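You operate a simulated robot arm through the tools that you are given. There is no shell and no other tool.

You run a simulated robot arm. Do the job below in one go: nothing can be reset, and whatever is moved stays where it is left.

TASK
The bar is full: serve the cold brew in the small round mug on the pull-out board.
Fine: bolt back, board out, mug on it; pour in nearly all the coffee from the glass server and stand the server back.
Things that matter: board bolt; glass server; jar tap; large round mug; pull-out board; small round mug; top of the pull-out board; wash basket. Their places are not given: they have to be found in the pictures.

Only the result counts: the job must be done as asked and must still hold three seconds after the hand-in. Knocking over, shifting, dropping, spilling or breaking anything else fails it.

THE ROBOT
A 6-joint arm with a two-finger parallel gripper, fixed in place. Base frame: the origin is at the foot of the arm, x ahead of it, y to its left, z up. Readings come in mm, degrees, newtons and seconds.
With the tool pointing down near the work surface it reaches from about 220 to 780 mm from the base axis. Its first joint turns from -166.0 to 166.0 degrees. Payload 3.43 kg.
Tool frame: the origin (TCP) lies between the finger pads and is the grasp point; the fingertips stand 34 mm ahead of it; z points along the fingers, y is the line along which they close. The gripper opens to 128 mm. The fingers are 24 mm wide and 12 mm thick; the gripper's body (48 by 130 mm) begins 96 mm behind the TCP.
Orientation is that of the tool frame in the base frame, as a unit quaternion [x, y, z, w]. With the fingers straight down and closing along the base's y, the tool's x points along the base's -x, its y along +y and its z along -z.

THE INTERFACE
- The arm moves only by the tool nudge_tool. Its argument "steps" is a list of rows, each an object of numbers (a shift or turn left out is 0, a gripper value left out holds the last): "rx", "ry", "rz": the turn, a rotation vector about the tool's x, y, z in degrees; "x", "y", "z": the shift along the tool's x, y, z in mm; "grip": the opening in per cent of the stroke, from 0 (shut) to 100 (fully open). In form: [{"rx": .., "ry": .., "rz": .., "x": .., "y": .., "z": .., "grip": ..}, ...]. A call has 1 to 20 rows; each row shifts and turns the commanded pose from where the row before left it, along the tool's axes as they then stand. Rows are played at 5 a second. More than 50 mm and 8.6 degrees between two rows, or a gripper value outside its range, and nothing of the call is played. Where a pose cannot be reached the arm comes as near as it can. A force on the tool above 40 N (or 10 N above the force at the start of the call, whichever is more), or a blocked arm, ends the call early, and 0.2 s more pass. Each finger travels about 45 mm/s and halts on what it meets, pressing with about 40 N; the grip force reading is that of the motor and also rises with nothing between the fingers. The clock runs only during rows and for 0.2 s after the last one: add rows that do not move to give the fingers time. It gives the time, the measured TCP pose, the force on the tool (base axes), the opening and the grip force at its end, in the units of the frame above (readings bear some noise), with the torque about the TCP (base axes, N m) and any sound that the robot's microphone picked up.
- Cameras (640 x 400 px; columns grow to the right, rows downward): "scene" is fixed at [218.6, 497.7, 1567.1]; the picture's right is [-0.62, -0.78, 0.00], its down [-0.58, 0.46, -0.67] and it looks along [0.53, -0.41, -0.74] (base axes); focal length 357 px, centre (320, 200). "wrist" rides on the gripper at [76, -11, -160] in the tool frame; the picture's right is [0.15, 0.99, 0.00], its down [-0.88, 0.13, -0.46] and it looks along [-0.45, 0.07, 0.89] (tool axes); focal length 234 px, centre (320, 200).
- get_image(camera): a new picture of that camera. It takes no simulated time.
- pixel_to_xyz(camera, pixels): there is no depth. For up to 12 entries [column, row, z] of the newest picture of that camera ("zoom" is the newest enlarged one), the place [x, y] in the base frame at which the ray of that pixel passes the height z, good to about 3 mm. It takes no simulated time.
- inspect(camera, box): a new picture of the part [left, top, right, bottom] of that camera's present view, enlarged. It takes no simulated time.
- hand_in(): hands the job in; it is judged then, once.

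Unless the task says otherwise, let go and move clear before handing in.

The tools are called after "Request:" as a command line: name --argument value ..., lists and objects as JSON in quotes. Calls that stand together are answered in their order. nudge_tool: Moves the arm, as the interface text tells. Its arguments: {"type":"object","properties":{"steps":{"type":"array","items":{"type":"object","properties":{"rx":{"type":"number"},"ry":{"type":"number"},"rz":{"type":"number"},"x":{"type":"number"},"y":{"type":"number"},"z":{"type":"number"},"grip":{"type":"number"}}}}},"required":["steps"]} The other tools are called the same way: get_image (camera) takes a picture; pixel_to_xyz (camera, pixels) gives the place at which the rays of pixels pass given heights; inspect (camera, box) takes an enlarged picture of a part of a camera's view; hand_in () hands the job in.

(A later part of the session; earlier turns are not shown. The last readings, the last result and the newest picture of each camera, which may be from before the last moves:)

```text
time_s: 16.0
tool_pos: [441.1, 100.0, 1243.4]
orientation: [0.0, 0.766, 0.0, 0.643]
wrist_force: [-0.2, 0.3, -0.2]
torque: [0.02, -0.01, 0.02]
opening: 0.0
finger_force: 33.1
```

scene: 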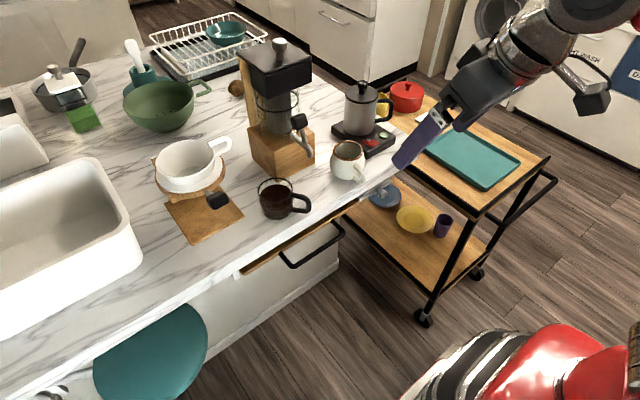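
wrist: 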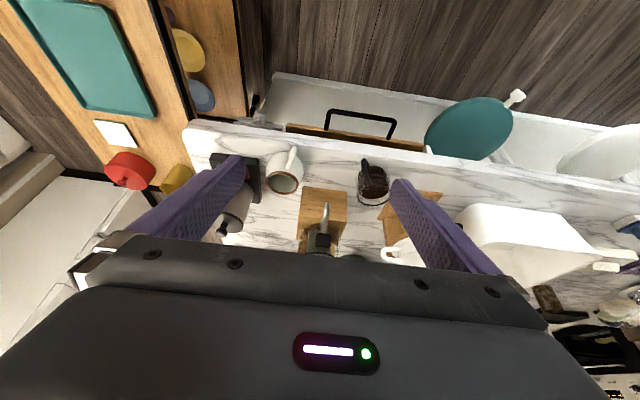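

The tool is at 80° tilt with the fingers shut. Next I'll lower it to the knob height in front of the counter.

Request:
nudge_tool --steps '[{"x": 45, "z": 8, "y": -12}, {"x": 45, "z": 8, "y": -12}, {"x": 45, "z": 8, "y": -12}, {"x": 45, "z": 8, "y": -12}, {"x": 45, "z": 8, "y": -12}, {"x": 45, "z": 8, "y": -12}, {"x": 45, "z": 8, "y": -12}, {"x": 45, "z": 8, "y": -12}, {}]'

Request:
get_image --camera "wrist"

Request:
get_image --camera "scene"

```text
time_s: 18.0
tool_pos: [564.7, 68.0, 982.6]
orientation: [-0.01, 0.769, -0.017, 0.638]
wrist_force: [0.2, -0.1, -0.2]
torque: [0.01, 0.02, 0.0]
opening: 0.1
finger_force: 33.1
out of reach, approached as far as the arm can: row 1, 2, 3, 4, 5, 6, 7, 8
```

```text
taken
```

wrist: 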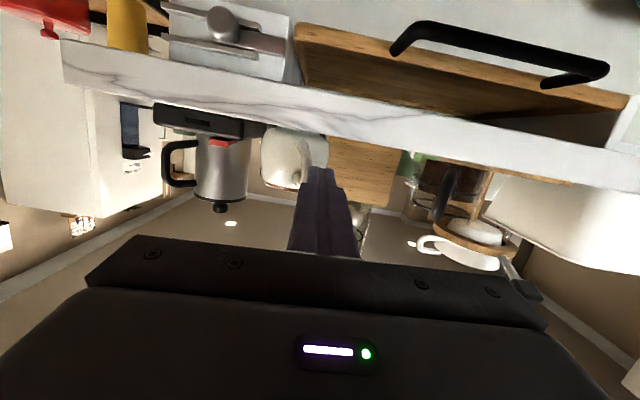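

```text
taken
```

scene: 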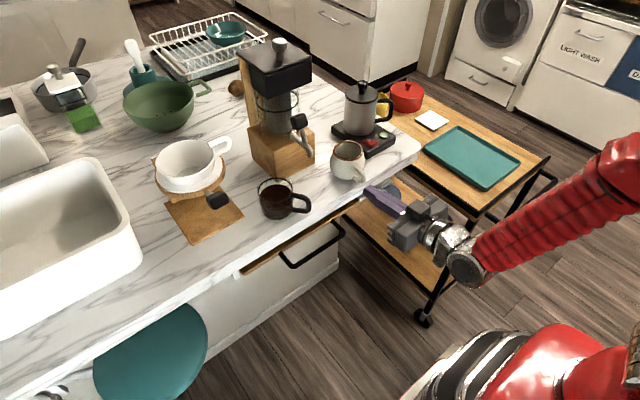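

The arm could not reach that close to itself horizontally and ended at (565,68,983), untouched (forces ~0). I'll send an idle row to see where the command now stands.

Request:
nudge_tool --steps '[{}]'

Request:
inspect --camera "wrist" --box '[160, 0, 360, 125]'

```text
time_s: 18.4
tool_pos: [565.0, 67.2, 983.2]
orientation: [-0.01, 0.769, -0.017, 0.639]
wrist_force: [-0.1, 0.0, 0.1]
torque: [-0.01, 0.03, 0.0]
opening: 0.0
finger_force: 32.7
```

```text
3.20 times, centred on (260, 62) of wrist
```

zoom: 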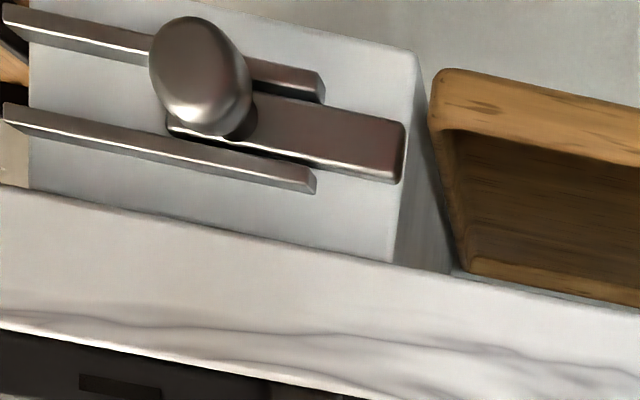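

The command restarts from the actual pose, and the enlarged view shows the bolt's blade in its rails with the knob at zoom (200,75). I'll move down and forward to knob height on its +y side.

Request:
nudge_tool --steps '[{"x": 26, "z": 11.7, "y": -15.5}, {"x": 26, "z": 11.7, "y": -15.5}, {"x": 26, "z": 11.7, "y": -15.5}, {"x": 24, "z": 11.7, "y": -15.5}, {}]'

Request:
get_image --camera "wrist"

Request:
inspect --camera "scene" --box '[310, 150, 430, 225]'

```text
time_s: 19.4
tool_pos: [607.8, 76.1, 953.1]
orientation: [-0.01, 0.767, -0.022, 0.642]
wrist_force: [-33.9, -2.0, 15.7]
torque: [0.02, -0.08, 0.12]
opening: 0.0
finger_force: 33.1
out of reach, approached as far as the arm can: row 1, 2, 3, 4
stopped in row 5: the force on the tool passed its limit at 106 N (the readings are from after the stop); the commanded pose is now the measured one
```

```text
taken
```

wrist: 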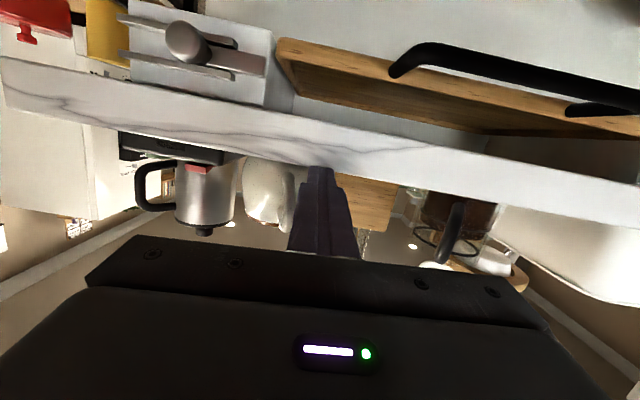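

```text
5.33 times, centred on (370, 188) of scene
```

zoom: 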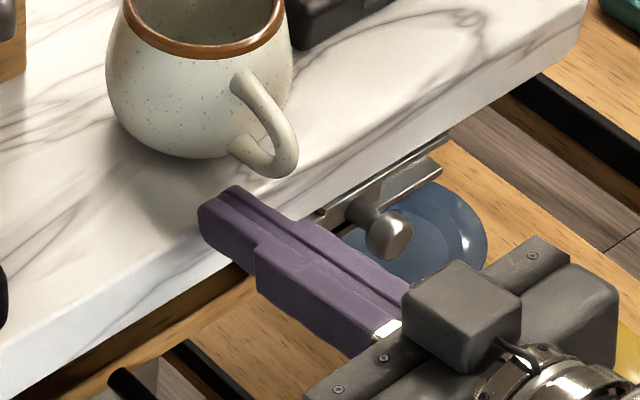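

The fingers pressed on the counter's front edge (106 N stop) because the arm cannot go low with a horizontal tool. I'll lift straight up and then reduce the tilt before descending again.

Request:
nudge_tool --steps '[{"x": -15, "z": -8}, {"x": -30, "z": -15}, {"x": -40, "z": -20}, {"x": -40, "z": -20}, {"x": -40, "z": -20}, {}]'

Request:
get_image --camera "scene"

```text
time_s: 20.8
tool_pos: [558.2, 85.0, 1129.4]
orientation: [-0.01, 0.767, -0.022, 0.641]
wrist_force: [-0.3, -0.5, -0.3]
torque: [-0.02, -0.01, -0.01]
opening: 0.0
finger_force: 32.9
```

```text
taken
```

scene: 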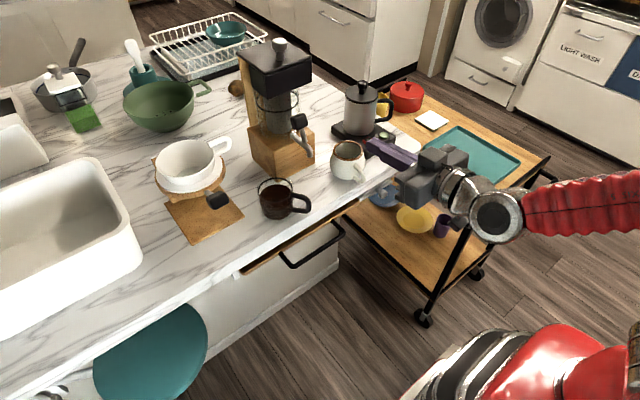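

The scene is unchanged. I'll reduce the tilt to 40° and come down in front of the knob with margin.

Request:
nudge_tool --steps '[{"ry": 8}, {"ry": 8}, {"ry": 8}, {"ry": 8}, {"ry": 7.5}, {"x": 30, "z": -25, "y": -25}, {"x": 25, "z": -20, "y": -25}, {"x": 25.7, "z": 30.6, "y": -15}, {"x": 25.7, "z": 30.6, "y": -15}, {"x": 25.7, "z": 30.6}, {"x": 25.7, "z": 30.6}, {}]'

Request:
get_image --camera "wrist"

```text
time_s: 23.4
tool_pos: [485.1, -2.2, 972.0]
orientation: [-0.001, 0.939, -0.025, 0.344]
wrist_force: [-0.5, -0.5, -1.0]
torque: [-0.02, 0.01, 0.0]
opening: 0.0
finger_force: 32.8
```

```text
taken
```

wrist: 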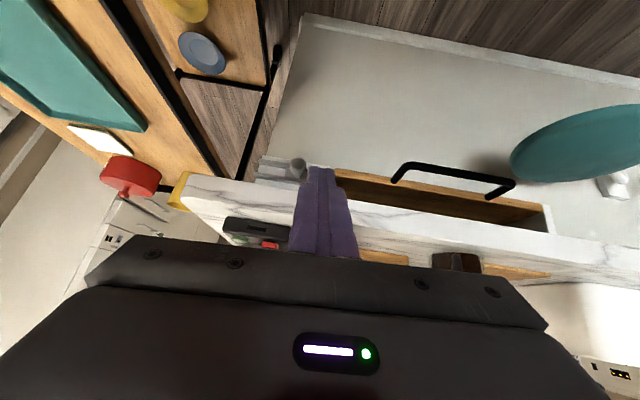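

The knob is now visible just left of the fingers at (298,168). I'll enlarge it to refine its position.

Request:
inspect --camera "wrist" --box '[240, 130, 400, 230]'

Request:
pixel_to_xyz --camera "wrist" --pixels '[[298, 168, 850], [298, 168, 873], [298, 168, 890]]'

Request:
pixel_to_xyz --camera "scene" --pixels '[[382.8, 194.6, 850], [382.8, 194.6, 873], [382.8, 194.6, 890]]'

```text
4.00 times, centred on (320, 180) of wrist
```

zoom: 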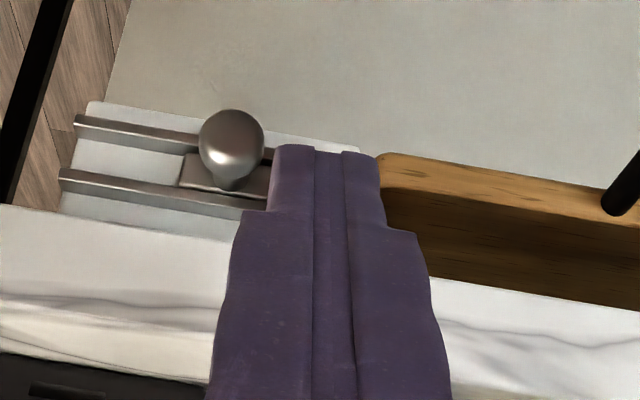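

```text
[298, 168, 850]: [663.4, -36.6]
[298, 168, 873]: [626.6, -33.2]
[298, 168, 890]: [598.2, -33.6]
```

```text
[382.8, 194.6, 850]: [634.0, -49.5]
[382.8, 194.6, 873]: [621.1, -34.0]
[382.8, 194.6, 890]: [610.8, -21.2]
```

The knob is confirmed at about (621,-33,875). I'll bring the closed fingers down just to its +y side.

Request:
nudge_tool --steps '[{"x": -8, "z": 27.3, "y": 1}, {"x": -8, "z": 27.3, "y": 1}, {"x": -8, "z": 27.3, "y": 1}, {"x": -8, "z": 27.3, "y": 1}, {"x": -8, "z": 27.3, "y": 1}, {}]'

Request:
inspect --camera "scene" --box '[310, 150, 430, 225]'

Request:
inspect --camera "wrist" --box '[240, 130, 400, 230]'

```text
time_s: 24.8
tool_pos: [605.5, -1.0, 893.0]
orientation: [-0.002, 0.938, -0.024, 0.344]
wrist_force: [-0.1, 0.3, -0.4]
torque: [0.01, -0.02, -0.01]
opening: 0.0
finger_force: 32.7
```

```text
5.33 times, centred on (370, 188) of scene
```

zoom: 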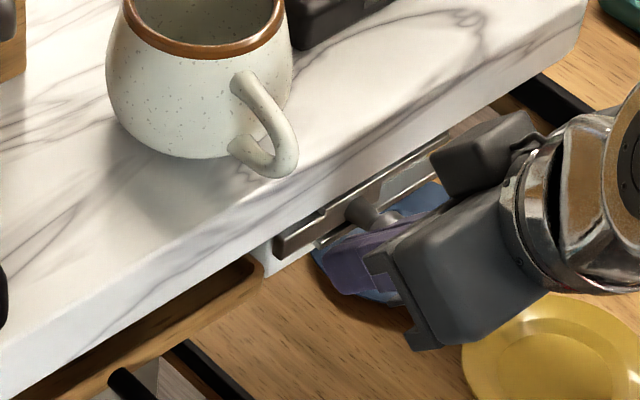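

```text
4.00 times, centred on (320, 180) of wrist
```

zoom: 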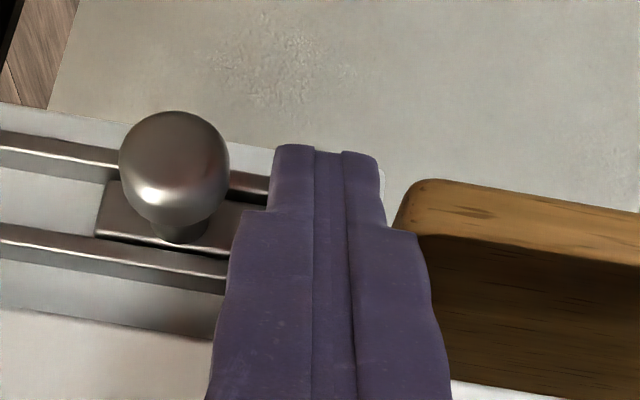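

The closed fingers sit beside the knob. I'll push it toward -y in small steps and watch the force.

Request:
nudge_tool --steps '[{"y": -5}, {"y": -5}, {"y": -5}, {"y": -5}, {"y": -5}, {"y": -5}, {}]'

Request:
inspect --camera "wrist" --box '[240, 130, 400, 230]'

Request:
inspect --camera "scene" --box '[310, 150, 430, 225]'

```text
time_s: 26.4
tool_pos: [606.1, -31.8, 895.3]
orientation: [-0.001, 0.939, -0.026, 0.343]
wrist_force: [0.1, 2.1, -0.6]
torque: [-0.01, -0.01, 0.01]
opening: 0.0
finger_force: 33.2
```

```text
4.00 times, centred on (320, 180) of wrist
```

zoom: 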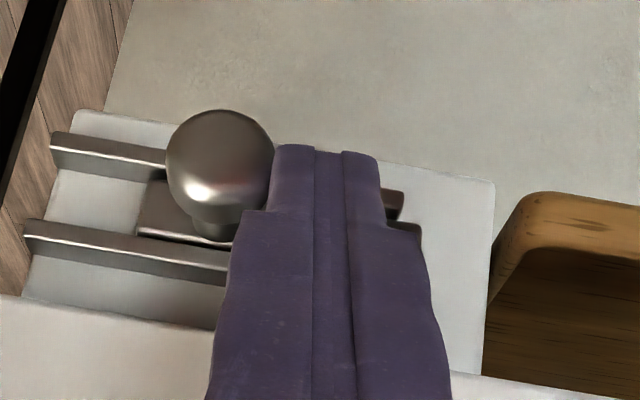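

```text
5.33 times, centred on (370, 188) of scene
```

zoom: 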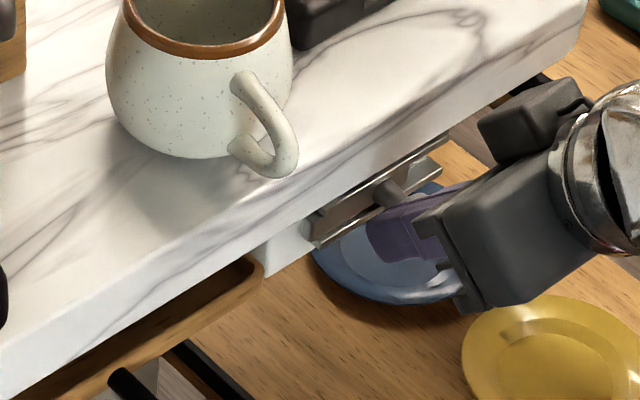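

The blade moved back off the panel edge with a light force (2 N). I'll keep pushing toward the stop.

Request:
nudge_tool --steps '[{"y": -4}, {"y": -4}, {"y": -4}, {"y": -4}, {"y": -4}, {"y": -4}, {"y": -4}, {}]'

Request:
inspect --camera "wrist" --box '[240, 130, 400, 230]'

Request:
get_image --camera "scene"

```text
time_s: 28.2
tool_pos: [595.1, -38.4, 891.2]
orientation: [0.002, 0.943, -0.035, 0.331]
wrist_force: [-0.7, -0.7, 0.7]
torque: [-0.01, -0.01, 0.02]
opening: 0.0
finger_force: 32.9
out of reach, approached as far as the arm can: row 2, 3, 4, 5, 6, 7
```

```text
4.00 times, centred on (320, 180) of wrist
```

zoom: 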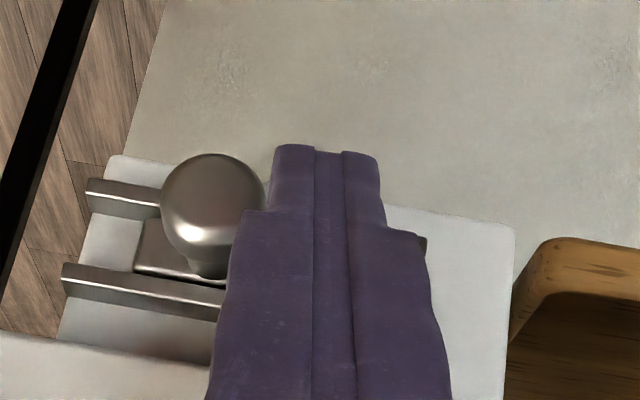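

```text
taken
```

scene: 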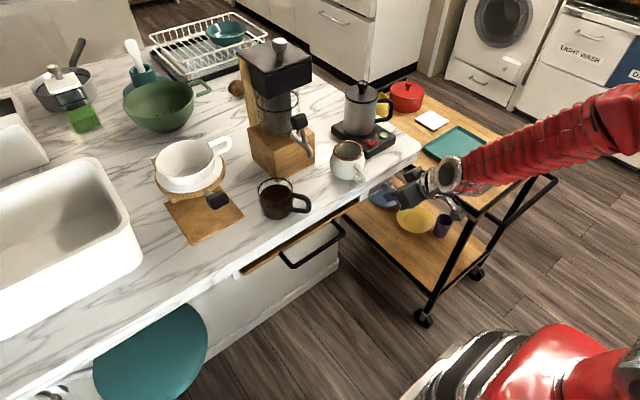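

The arm hit a reach limit at y≈-38 with this tilt, while the bolt still has a little travel left. I'll back off slightly, reduce the tilt to ~30°, and push again.

Request:
nudge_tool --steps '[{"y": 8}, {"ry": 8}, {"x": -9.8, "z": 5}, {}]'

Request:
inspect --camera "wrist" --box '[240, 130, 400, 230]'

```text
time_s: 29.2
tool_pos: [604.6, -39.8, 895.4]
orientation: [0.007, 0.941, -0.051, 0.334]
wrist_force: [-4.6, 12.5, -0.8]
torque: [0.32, 0.14, 0.19]
opening: 0.0
finger_force: 32.7
out of reach, approached as far as the arm can: row 2, 3
```

```text
4.00 times, centred on (320, 180) of wrist
```

zoom: 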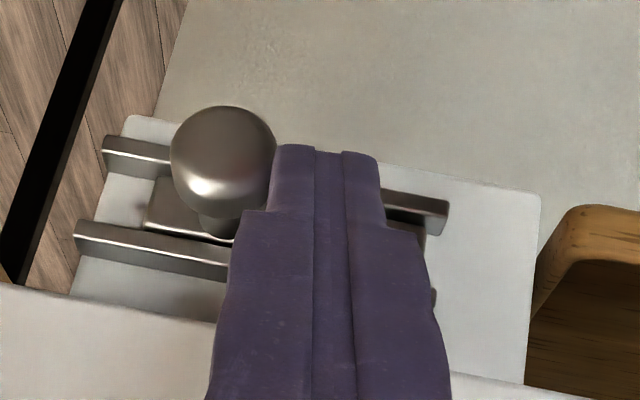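

The knob has travelled about 30 mm and the tool now feels 12 N in y, perhaps the stop. I'll push a little more to tell a stop from a reach limit.

Request:
nudge_tool --steps '[{"y": -3}, {"y": -3}, {}]'

Request:
get_image --camera "scene"

Request:
inspect --camera "scene" --box '[340, 160, 420, 210]'

```text
time_s: 30.1
tool_pos: [603.6, -40.1, 898.1]
orientation: [0.005, 0.941, -0.047, 0.334]
wrist_force: [2.8, 9.0, -3.5]
torque: [0.32, -0.01, 0.2]
opening: 0.1
finger_force: 33.0
out of reach, approached as far as the arm can: row 1
stopped in row 3: the force on the tool passed its limit at 41 N (the readings are from after the stop); the commanded pose is now the measured one
```

```text
taken
```

scene: 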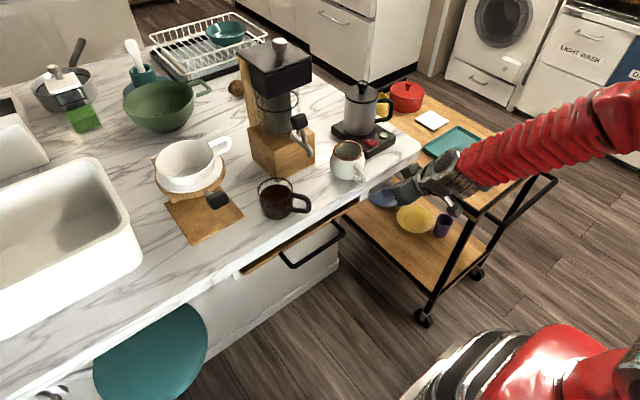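

```text
8.00 times, centred on (380, 185) of scene
```

zoom: 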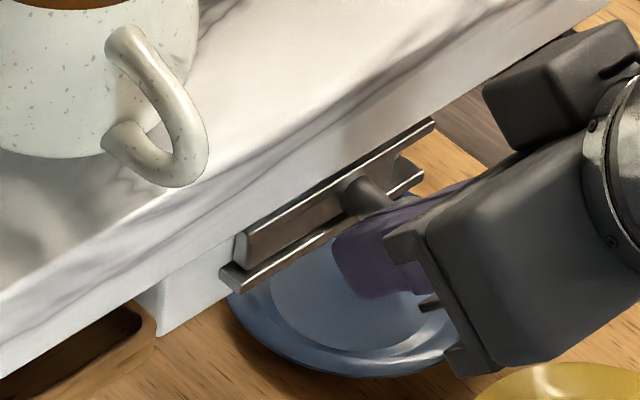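

The push met the stop (41 N) and the blade is flush with its rails, so the bolt is back. I'll back away and go over to the board's handle (x≈600, y≈120–275, z≈850).

Request:
nudge_tool --steps '[{"y": 6}, {"y": 6}, {"z": -40}, {"z": -40}, {"y": 45}, {"y": 45}, {"y": 45}, {"y": 45}, {"y": 45}, {}]'

Request:
get_image --camera "wrist"

Request:
get_image --camera "scene"

```text
time_s: 32.3
tool_pos: [562.6, 203.1, 940.6]
orientation: [0.007, 0.941, -0.05, 0.334]
wrist_force: [-0.9, 0.9, 1.2]
torque: [0.02, 0.03, 0.01]
opening: 0.1
finger_force: 33.0
```

```text
taken
```

wrist: 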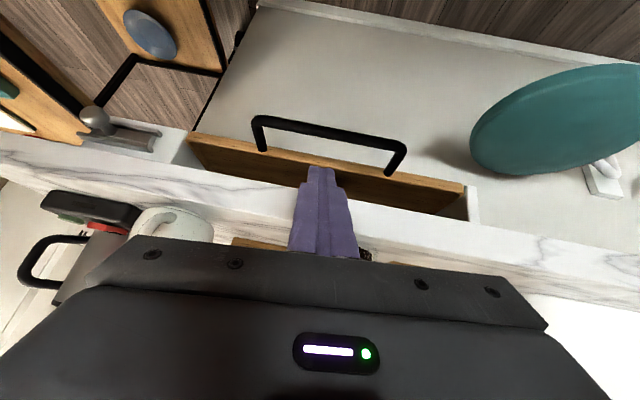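

```text
taken
```

scene: 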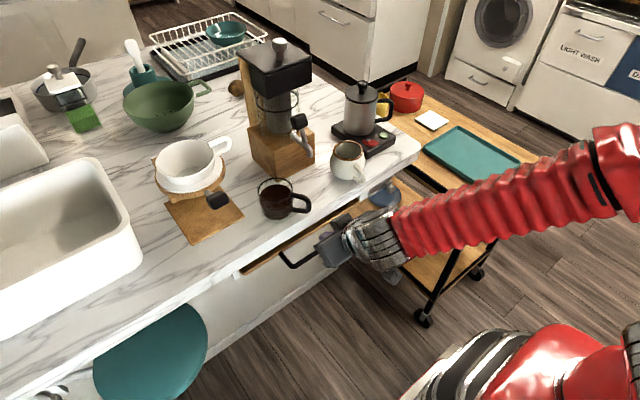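

Request:
inspect --camera "wrist" --box '[230, 90, 430, 215]'

Request:
pixel_to_xyz --camera "wrist" --pixels '[[257, 122, 830], [257, 122, 850], [400, 147, 830], [400, 147, 850], [328, 132, 830], [328, 132, 850], [396, 168, 850], [268, 150, 850]]'

```text
3.20 times, centred on (330, 152) of wrist
```

zoom: 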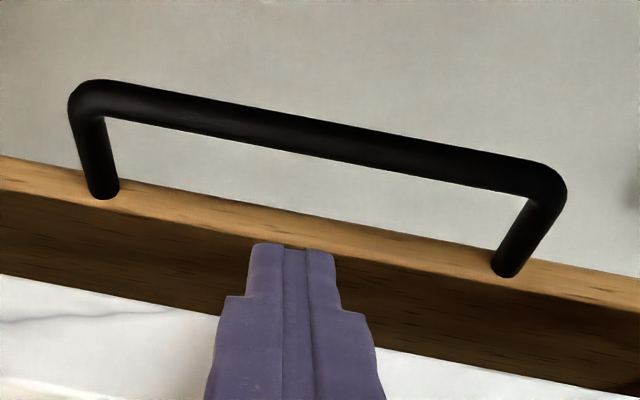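

```text
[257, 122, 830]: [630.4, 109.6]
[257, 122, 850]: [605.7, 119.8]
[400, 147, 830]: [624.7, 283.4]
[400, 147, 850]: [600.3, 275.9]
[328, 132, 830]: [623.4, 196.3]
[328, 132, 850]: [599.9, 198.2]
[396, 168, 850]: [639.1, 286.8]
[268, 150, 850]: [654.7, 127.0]
```

The bar is at x≈601, z≈848, with about 40 mm of space behind it. I'll straighten the tool to ~30° tilt and slide the closed fingers down behind the bar's middle.

Request:
nudge_tool --steps '[{"rx": -5.7, "rz": 1.1}, {"ry": 8}, {}]'

```text
time_s: 33.1
tool_pos: [565.5, 202.3, 939.1]
orientation: [-0.001, 0.963, 0.001, 0.268]
wrist_force: [-0.2, 0.2, -0.4]
torque: [0.03, 0.04, -0.01]
opening: 0.0
finger_force: 33.8
```

Request:
nudge_tool --steps '[{"x": -3.4, "z": 25}, {"z": 25}, {"z": 13}, {"z": 12}, {}]'

Request:
inspect --camera "wrist" --box '[230, 90, 430, 215]'

Request:
inspect --camera "scene" --box '[240, 190, 380, 278]'

```text
time_s: 34.3
tool_pos: [606.7, 203.5, 876.5]
orientation: [-0.002, 0.963, 0.002, 0.268]
wrist_force: [-0.6, 0.8, 0.1]
torque: [0.0, 0.01, -0.03]
opening: 0.1
finger_force: 32.9
```

```text
3.20 times, centred on (330, 152) of wrist
```

zoom: 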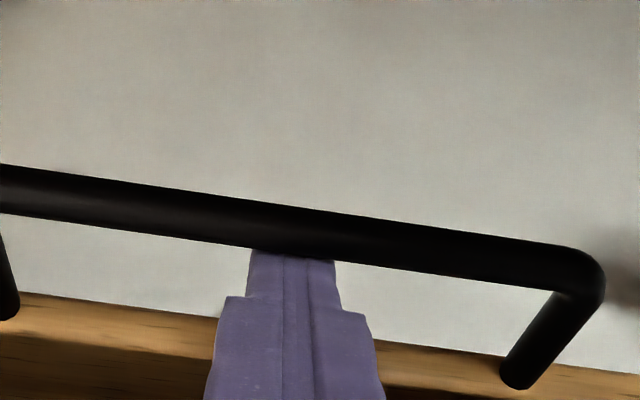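

```text
4.55 times, centred on (310, 234) of scene
```

zoom: 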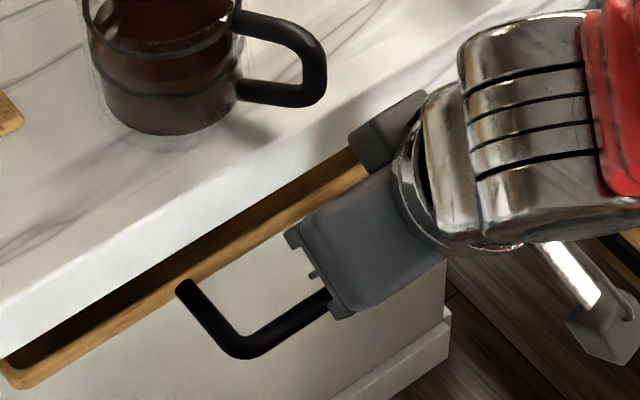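

The bar hides the fingertips, so they are behind it. I'll pull gently toward -x.

Request:
nudge_tool --steps '[{"x": 8.56, "z": -5.16}, {"x": 8.56, "z": -5.16}, {"x": 8.56, "z": -5.16}, {"x": 8.56, "z": -5.16}, {}]'

Request:
get_image --camera "scene"

Request:
get_image --camera "wrist"

```text
time_s: 35.5
tool_pos: [566.2, 203.6, 875.4]
orientation: [-0.001, 0.963, 0.001, 0.268]
wrist_force: [0.3, -1.1, -0.6]
torque: [-0.03, -0.04, 0.0]
opening: 0.0
finger_force: 32.9
```

```text
taken
```

scene: 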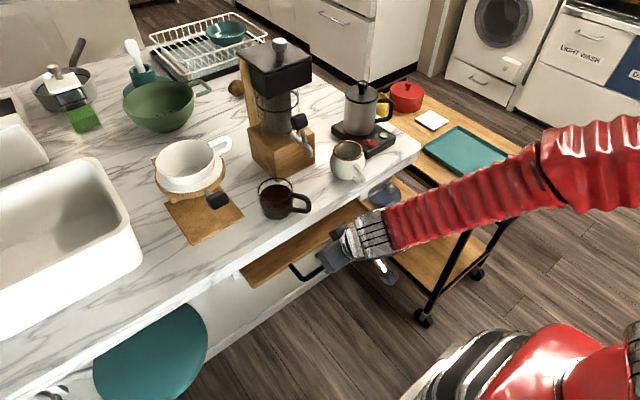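

```text
taken
```

wrist: 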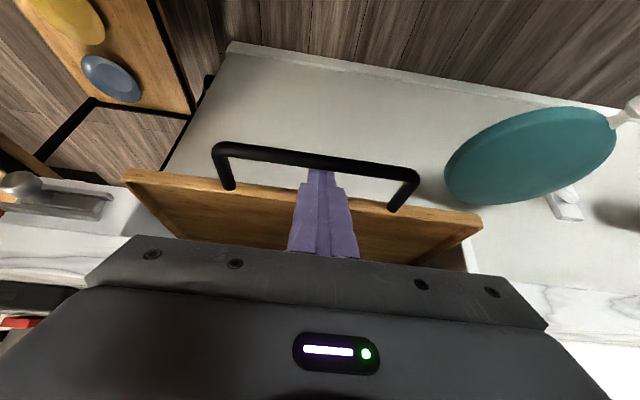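

The board slides out easily. I'll continue pulling.

Request:
nudge_tool --steps '[{"x": 10.27, "z": -6.19}, {"x": 10.27, "z": -6.19}, {"x": 10.27, "z": -6.19}, {"x": 10.27, "z": -6.19}, {"x": 10.27, "z": -6.19}, {"x": 10.27, "z": -6.19}, {"x": 10.27, "z": -6.19}, {"x": 10.27, "z": -6.19}, {}]'

Request:
get_image --camera "scene"

```text
time_s: 37.5
tool_pos: [468.9, 202.4, 874.6]
orientation: [-0.001, 0.963, 0.001, 0.268]
wrist_force: [0.7, -0.6, 0.0]
torque: [0.01, 0.0, 0.0]
opening: 0.0
finger_force: 32.3
```

```text
taken
```

scene: 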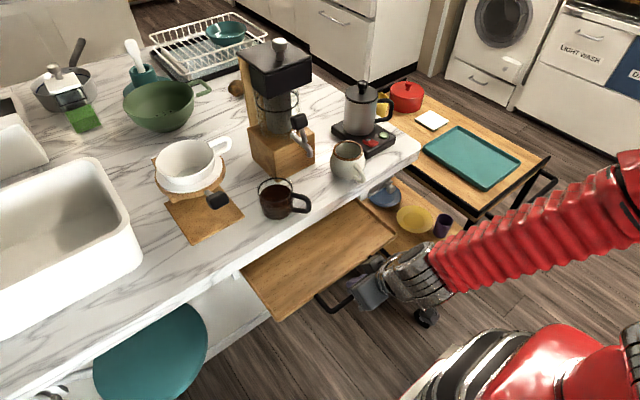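

The board is about 135 mm out. I'll keep going until it stops or the arm nears its limit.

Request:
nudge_tool --steps '[{"x": 8.56, "z": -5.16}, {"x": 8.56, "z": -5.16}, {"x": 8.56, "z": -5.16}, {"x": 8.56, "z": -5.16}, {"x": 8.56, "z": -5.16}, {"x": 8.56, "z": -5.16}, {"x": 8.56, "z": -5.16}, {"x": 8.56, "z": -5.16}, {}]'

Request:
get_image --camera "scene"

```text
time_s: 39.4
tool_pos: [392.9, 203.5, 879.5]
orientation: [-0.001, 0.962, 0.002, 0.273]
wrist_force: [2.2, -1.0, 2.2]
torque: [-0.04, -0.08, -0.06]
opening: 0.2
finger_force: 33.2
stopped in row 9: the force on the tool passed its limit at 43 N (the readings are from after the stop); the commanded pose is now the measured one
```

```text
taken
```

scene: 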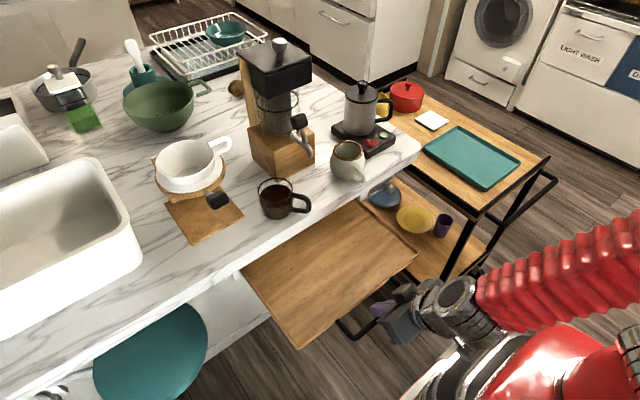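

The pull met the end stop (43 N) after about 210 mm, so the board is fully out. I'll lift the fingers off the handle and take a look.

Request:
nudge_tool --steps '[{"x": -4, "z": 2}, {"x": -15.5, "z": -25.7}, {"x": -15.5, "z": -25.7}, {"x": -20, "z": -34}, {"x": -20, "z": -34}, {"x": -20, "z": -34}, {"x": -20, "z": -34}, {}]'

Request:
get_image --camera "wrist"

Request:
get_image --camera "scene"

```text
time_s: 41.2
tool_pos: [393.4, 202.0, 1099.7]
orientation: [-0.002, 0.962, 0.002, 0.272]
wrist_force: [0.8, 0.0, 0.3]
torque: [0.02, 0.0, -0.01]
opening: 0.1
finger_force: 33.3
```

```text
taken
```

wrist: 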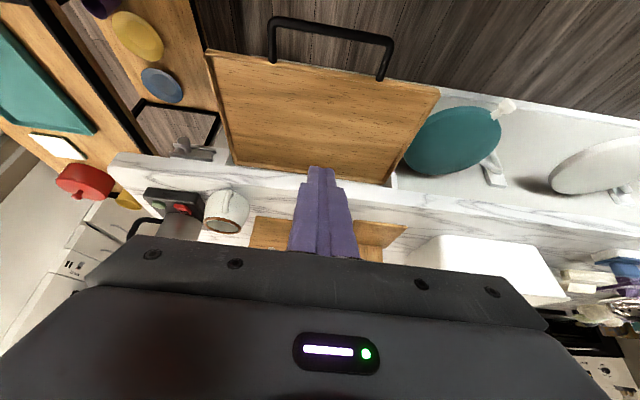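

```text
taken
```

scene: 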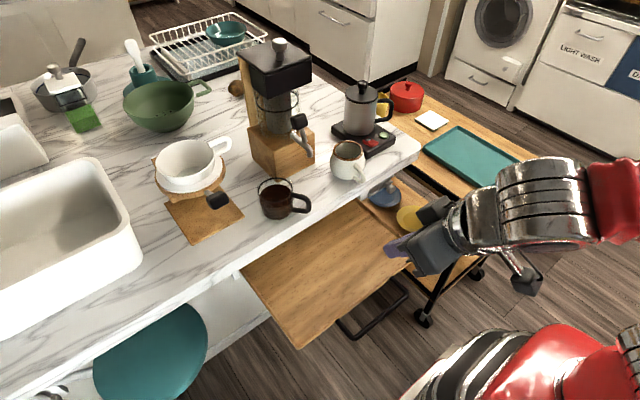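

The board is fully out and clear. I'll triangulate its front corners and the counter height.

Request:
pixel_to_xyz --camera "scene" --pixels '[[300, 348, 840], [300, 348, 880], [417, 251, 840], [417, 251, 880], [244, 270, 860], [365, 200, 860]]'

Request:
pixel_to_xyz --camera "wrist" --pixels '[[440, 89, 840], [440, 89, 880], [206, 51, 840], [206, 51, 880], [387, 185, 860], [233, 166, 860]]'

Request:
inspect --camera "wrist" --box '[190, 10, 450, 190]'

Request:
inspect --camera "scene" --box '[220, 180, 440, 360]'

```text
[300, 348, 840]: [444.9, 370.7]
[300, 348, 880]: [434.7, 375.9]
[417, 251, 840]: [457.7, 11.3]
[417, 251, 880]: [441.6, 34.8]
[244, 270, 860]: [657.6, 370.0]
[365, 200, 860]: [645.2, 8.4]
```

```text
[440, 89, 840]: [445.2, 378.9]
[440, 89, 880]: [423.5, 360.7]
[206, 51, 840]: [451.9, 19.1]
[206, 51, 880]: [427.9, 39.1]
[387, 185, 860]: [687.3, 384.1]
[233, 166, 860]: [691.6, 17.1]
```

```text
2.22 times, centred on (320, 100) of wrist
```

zoom: 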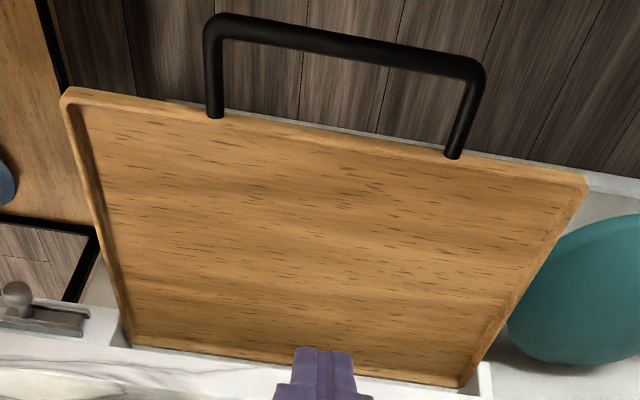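

```text
2.22 times, centred on (330, 270) of scene
```

zoom: 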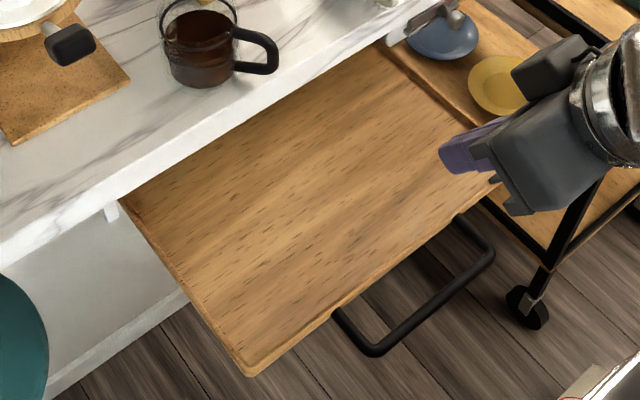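

The board spans roughly x 440–620+, y 20–372, z≈850. Next comes the mug, which I'll take by its handle (pointing to -x), so I'll move in front of it with the gripper partly open.

Request:
nudge_tool --steps '[{"y": -42, "grip": 35}, {"y": -42}, {"y": -42}, {"y": -38}, {"ry": -8}, {"x": -32, "z": 22}, {"x": -32, "z": 22}, {}]'

Request:
get_image --camera "wrist"

Request:
get_image --camera "scene"

```text
time_s: 43.0
tool_pos: [469.7, 36.8, 1103.4]
orientation: [-0.001, 0.941, 0.001, 0.34]
wrist_force: [0.2, 0.5, -0.1]
torque: [-0.01, -0.03, 0.01]
opening: 44.8
finger_force: 0.1
```

```text
taken
```

wrist: 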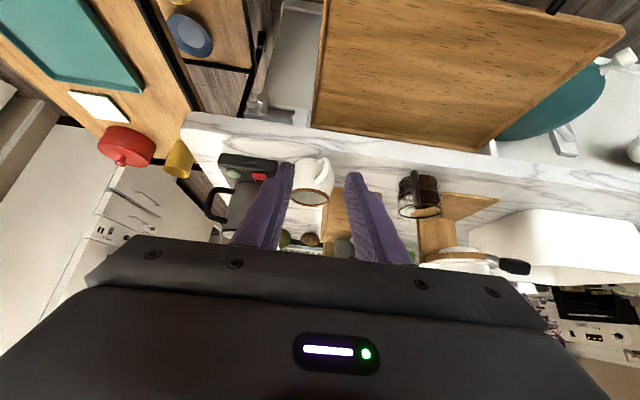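

```text
taken
```

scene: 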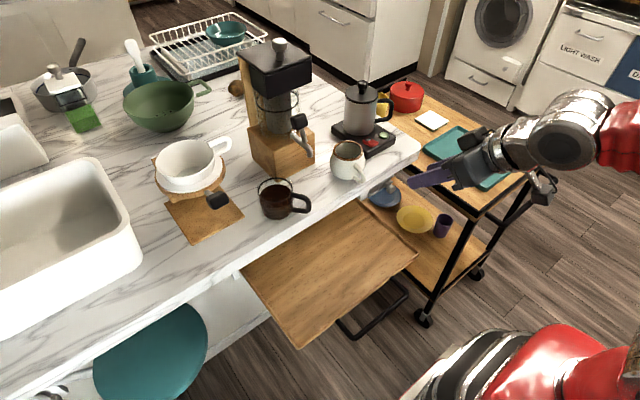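

Request:
inspect --camera "wrist" --box '[260, 140, 380, 220]'

Request:
inspect --camera "scene" --box '[316, 130, 396, 190]'

Request:
inspect --camera "wrist" --box '[380, 150, 500, 230]'

```text
5.00 times, centred on (320, 180) of wrist
```

zoom: 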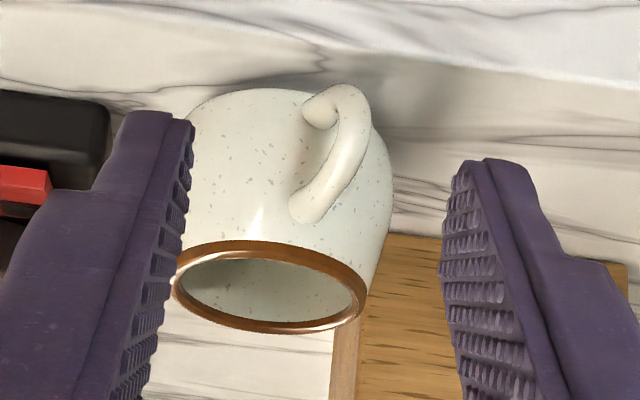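

```text
6.67 times, centred on (356, 160) of scene
```

zoom: 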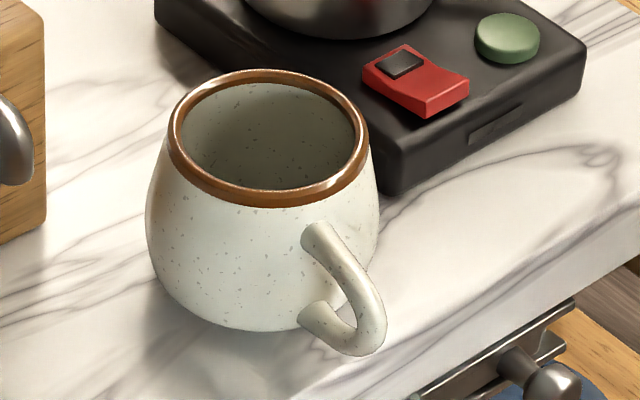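

```text
5.00 times, centred on (440, 190) of wrist
```

zoom: 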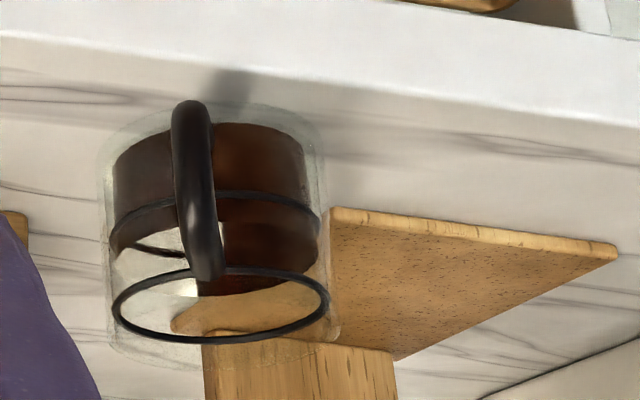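

Request:
pixel_to_xyz --camera "wrist" --pixels '[[327.6, 162, 960], [327.6, 162, 990], [317, 181, 990], [317, 181, 1010], [320, 162, 950], [320, 162, 970], [312, 182, 1014], [314.6, 198, 1014], [274.8, 190, 980], [444, 187, 980]]'

Request:
pixel_to_xyz --camera "scene" --pixels '[[365, 180.2, 960], [365, 180.2, 990], [355.3, 165.2, 990], [355.3, 165.2, 1010], [354.5, 177.7, 950], [354.5, 177.7, 970], [348.4, 150.3, 1014]]'

```text
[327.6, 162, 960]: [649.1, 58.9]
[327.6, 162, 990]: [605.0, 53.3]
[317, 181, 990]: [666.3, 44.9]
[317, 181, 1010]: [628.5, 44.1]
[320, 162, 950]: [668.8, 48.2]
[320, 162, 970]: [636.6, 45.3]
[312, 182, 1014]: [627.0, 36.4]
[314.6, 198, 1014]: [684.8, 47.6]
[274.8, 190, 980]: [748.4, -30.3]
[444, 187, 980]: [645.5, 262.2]
```

```text
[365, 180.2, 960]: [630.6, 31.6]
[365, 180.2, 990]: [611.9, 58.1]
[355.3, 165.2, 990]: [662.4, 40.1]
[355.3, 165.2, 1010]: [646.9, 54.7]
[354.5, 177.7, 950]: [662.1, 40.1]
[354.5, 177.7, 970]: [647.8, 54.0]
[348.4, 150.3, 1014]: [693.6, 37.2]
```

The mug's handle loop is centred near (634,50,979), pointing -x and turned about 12° toward +y. I'll yaw the tool -12° and approach along the finger axis, stopping short to check.

Request:
nudge_tool --steps '[{"rx": 3.86, "rz": 4.6}, {"rx": 3.86, "rz": 4.6}, {"x": -20.5, "y": 23}, {"x": -20.5, "y": 23.7}, {"z": 37}, {"z": 37}, {"z": 36}, {}]'

Request:
inspect --camera "wrist" --box '[260, 120, 380, 220]'

Request:
inspect --camera "scene" --box '[316, 130, 416, 200]'

```text
time_s: 44.8
tool_pos: [578.5, 62.9, 1046.1]
orientation: [0.097, 0.936, -0.034, 0.337]
wrist_force: [0.4, 0.0, 0.0]
torque: [-0.03, 0.02, 0.01]
opening: 45.0
finger_force: 0.0
```

```text
4.00 times, centred on (320, 170) of wrist
```

zoom: 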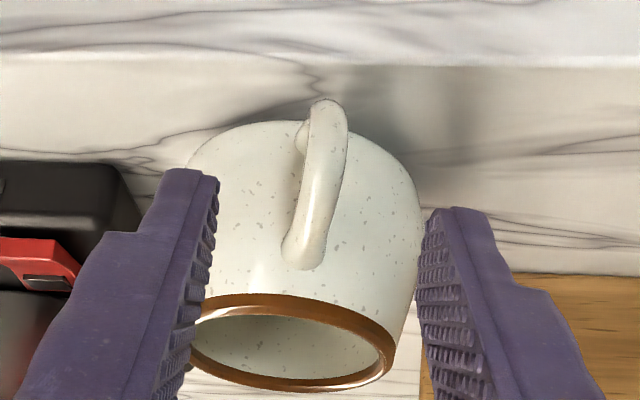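

```text
5.71 times, centred on (366, 165) of scene
```

zoom: 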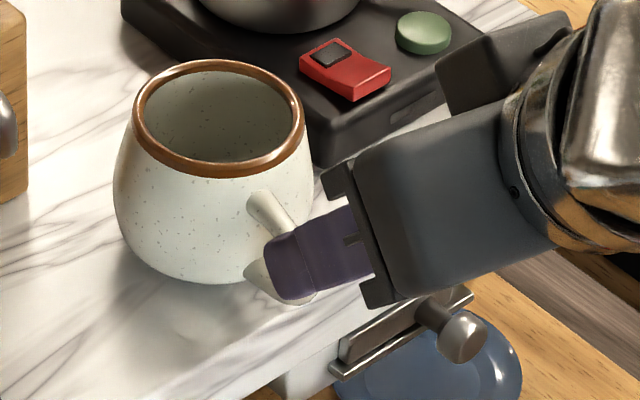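

The handle is centred between the fingers. I'll advance the remaining distance, then close.

Request:
nudge_tool --steps '[{"z": 25}, {"z": 22}, {"z": 12}, {"z": 8}, {}]'

Request:
inspect --camera "wrist" --box '[260, 120, 380, 220]'

Request:
inspect --camera "scene" --box '[316, 130, 416, 200]'

```text
time_s: 46.0
tool_pos: [622.3, 55.0, 993.4]
orientation: [0.097, 0.936, -0.034, 0.337]
wrist_force: [0.4, -0.5, 0.8]
torque: [-0.04, -0.01, -0.04]
opening: 44.9
finger_force: 0.1
```

```text
4.00 times, centred on (320, 170) of wrist
```

zoom: 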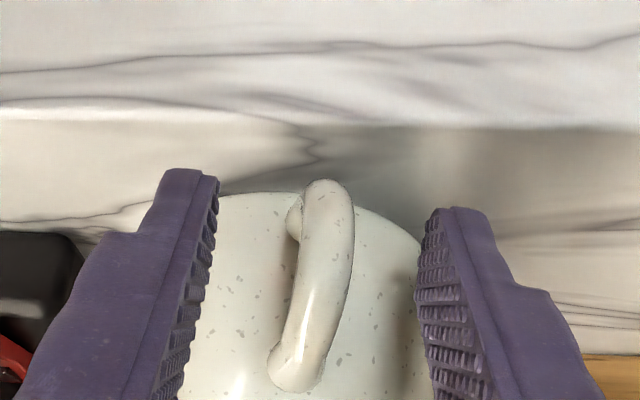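

```text
5.71 times, centred on (366, 165) of scene
```

zoom: 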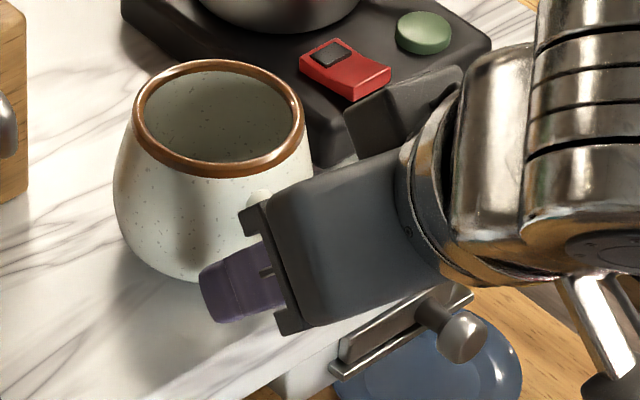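

The handle is between the pads. I'll close the gripper on it.

Request:
nudge_tool --steps '[{"grip": 15}, {}, {"grip": 5}, {"grip": 0}, {}, {}, {}]'

Request:
inspect --camera "wrist" --box '[260, 120, 380, 220]'

Request:
inspect --camera "scene" --box '[316, 130, 416, 200]'

```text
time_s: 47.6
tool_pos: [621.9, 54.3, 993.1]
orientation: [0.097, 0.936, -0.034, 0.337]
wrist_force: [-0.9, -1.6, 0.5]
torque: [-0.09, -0.04, -0.07]
opening: 10.0
finger_force: 40.3
```

```text
4.00 times, centred on (320, 170) of wrist
```

zoom: 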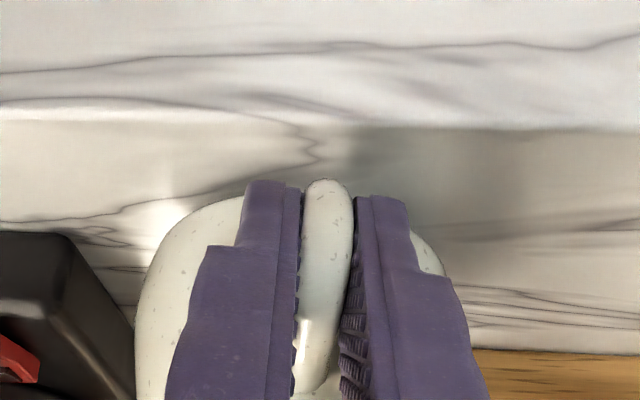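

```text
5.71 times, centred on (366, 165) of scene
```

zoom: 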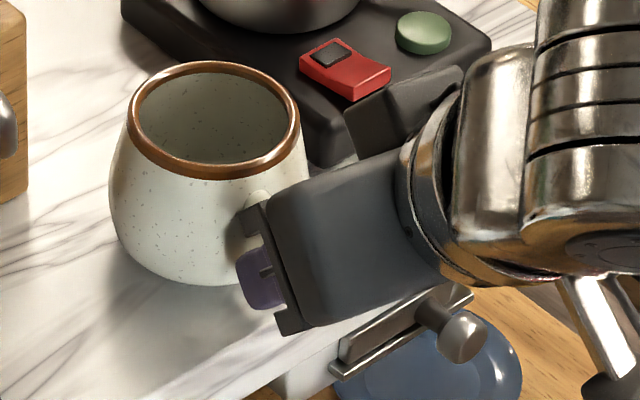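

The grip holds 10 mm of handle with 40 N. I'll lift a bit and check that the mug comes up level.

Request:
nudge_tool --steps '[{"x": -6.43, "z": -7.66}, {"x": -6.43, "z": -7.66}, {"x": -6.43, "z": -7.66}, {}]'

Request:
get_image --camera "wrist"

Request:
inspect --camera "scene" --box '[306, 120, 426, 200]'

```text
time_s: 48.6
tool_pos: [621.6, 54.1, 1023.3]
orientation: [0.098, 0.936, -0.035, 0.337]
wrist_force: [0.6, -0.3, -2.3]
torque: [0.05, 0.21, -0.02]
opening: 9.9
finger_force: 40.4
```

```text
taken
```

wrist: 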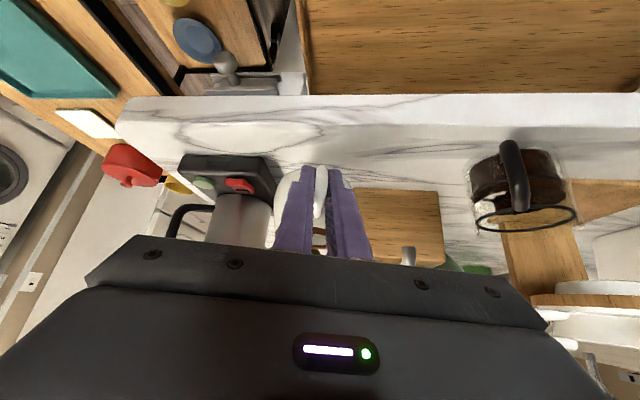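

```text
5.00 times, centred on (366, 160) of scene
```

zoom: 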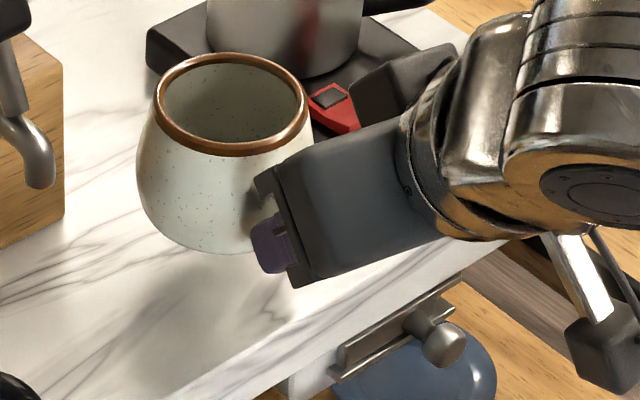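

The mug is up and level, weighing about 2.3 N. I'll carry it back over the board and then sideways to about (560,225).

Request:
nudge_tool --steps '[{"x": -12.9, "z": -15.3}, {"x": 16.5, "z": -13.8, "y": -4.6}, {"x": 16.5, "z": -13.8, "y": -4.6}, {"x": 16.5, "z": -13.8, "y": -4.6}, {"x": 16.5, "z": -13.8, "y": -4.6}, {"x": 16.5, "z": -13.8, "y": -4.6}, {"x": 16.5, "z": -13.8, "y": -4.6}, {"x": 5, "z": -4.2, "y": 30.6}, {"x": 5, "z": -4.2, "y": 30.6}, {"x": 5, "z": -4.2, "y": 30.6}, {"x": 5, "z": -4.2, "y": 30.6}, {"x": 5, "z": -4.2, "y": 30.6}, {"x": 5, "z": -4.2, "y": 30.6}, {}]'

Request:
get_image --camera "scene"

Request:
get_image --camera "wrist"

```text
time_s: 51.6
tool_pos: [488.9, 242.9, 1044.5]
orientation: [0.097, 0.936, -0.034, 0.337]
wrist_force: [0.4, -0.3, -3.1]
torque: [0.06, 0.22, -0.02]
opening: 9.8
finger_force: 40.1
```

```text
taken
```

scene: 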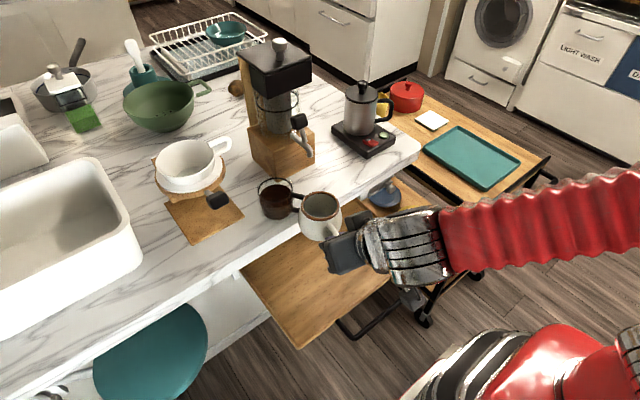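

```text
taken
```

wrist: 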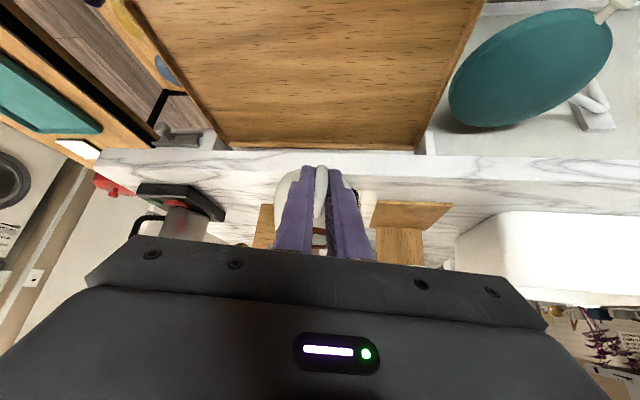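

The mug hangs over the board, clear of the counter edge. I'll lower it quickly at first, then slowly until contact.

Request:
nudge_tool --steps '[{"x": 16.1, "z": 19.2}, {"x": 16.1, "z": 19.2}, {"x": 16.1, "z": 19.2}, {"x": 16.1, "z": 19.2}, {}]'

Request:
inspect --camera "scene" --box '[260, 180, 400, 280]'

```text
time_s: 52.8
tool_pos: [488.7, 242.7, 945.5]
orientation: [0.097, 0.936, -0.033, 0.337]
wrist_force: [0.7, 0.6, -2.8]
torque: [0.06, 0.18, 0.0]
opening: 9.9
finger_force: 39.5
```

```text
4.00 times, centred on (330, 230) of scene
```

zoom: 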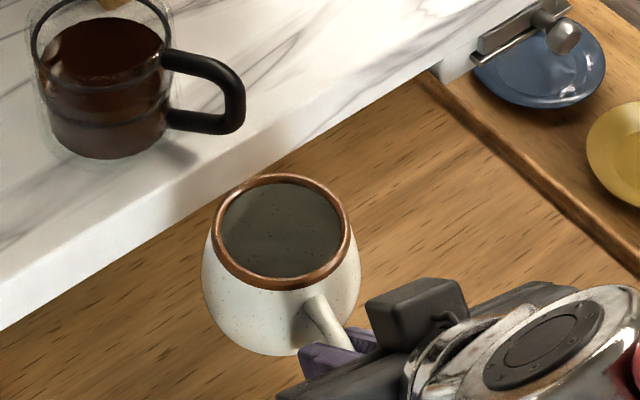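

Request:
nudge_tool --steps '[{"x": 3.2, "z": 3.83}, {"x": 3.2, "z": 3.83}, {"x": 3.2, "z": 3.83}, {"x": 3.2, "z": 3.83}, {"x": 3.2, "z": 3.83}, {"x": 3.2, "z": 3.83}, {"x": 3.2, "z": 3.83}, {}]'

Request:
inspect --camera "scene" --box '[260, 180, 400, 280]'

```text
time_s: 54.6
tool_pos: [488.3, 241.6, 910.2]
orientation: [0.097, 0.936, -0.034, 0.338]
wrist_force: [-0.9, 0.6, -2.3]
torque: [0.01, 0.21, -0.01]
opening: 9.9
finger_force: 39.3
```

```text
4.00 times, centred on (330, 230) of scene
```

zoom: 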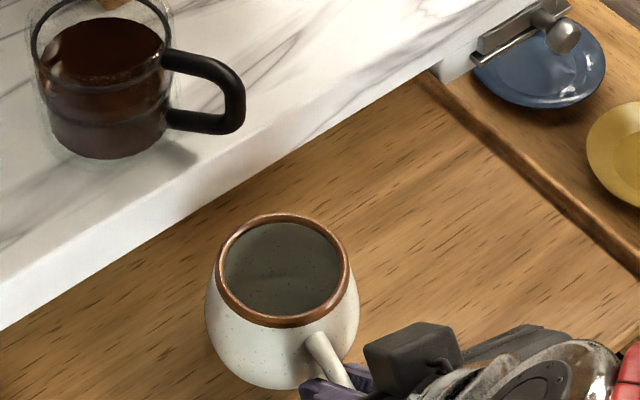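

Still hanging (force -2.3 N). I'll go on in 3 mm steps.

Request:
nudge_tool --steps '[{"x": 1.93, "z": 2.3}, {"x": 1.93, "z": 2.3}, {"x": 1.93, "z": 2.3}, {"x": 1.93, "z": 2.3}, {}]'

```text
time_s: 55.8
tool_pos: [489.0, 242.6, 900.5]
orientation: [0.097, 0.936, -0.033, 0.338]
wrist_force: [2.0, -0.4, 19.7]
torque: [-0.29, -1.05, -0.04]
opening: 10.0
finger_force: 39.9
```

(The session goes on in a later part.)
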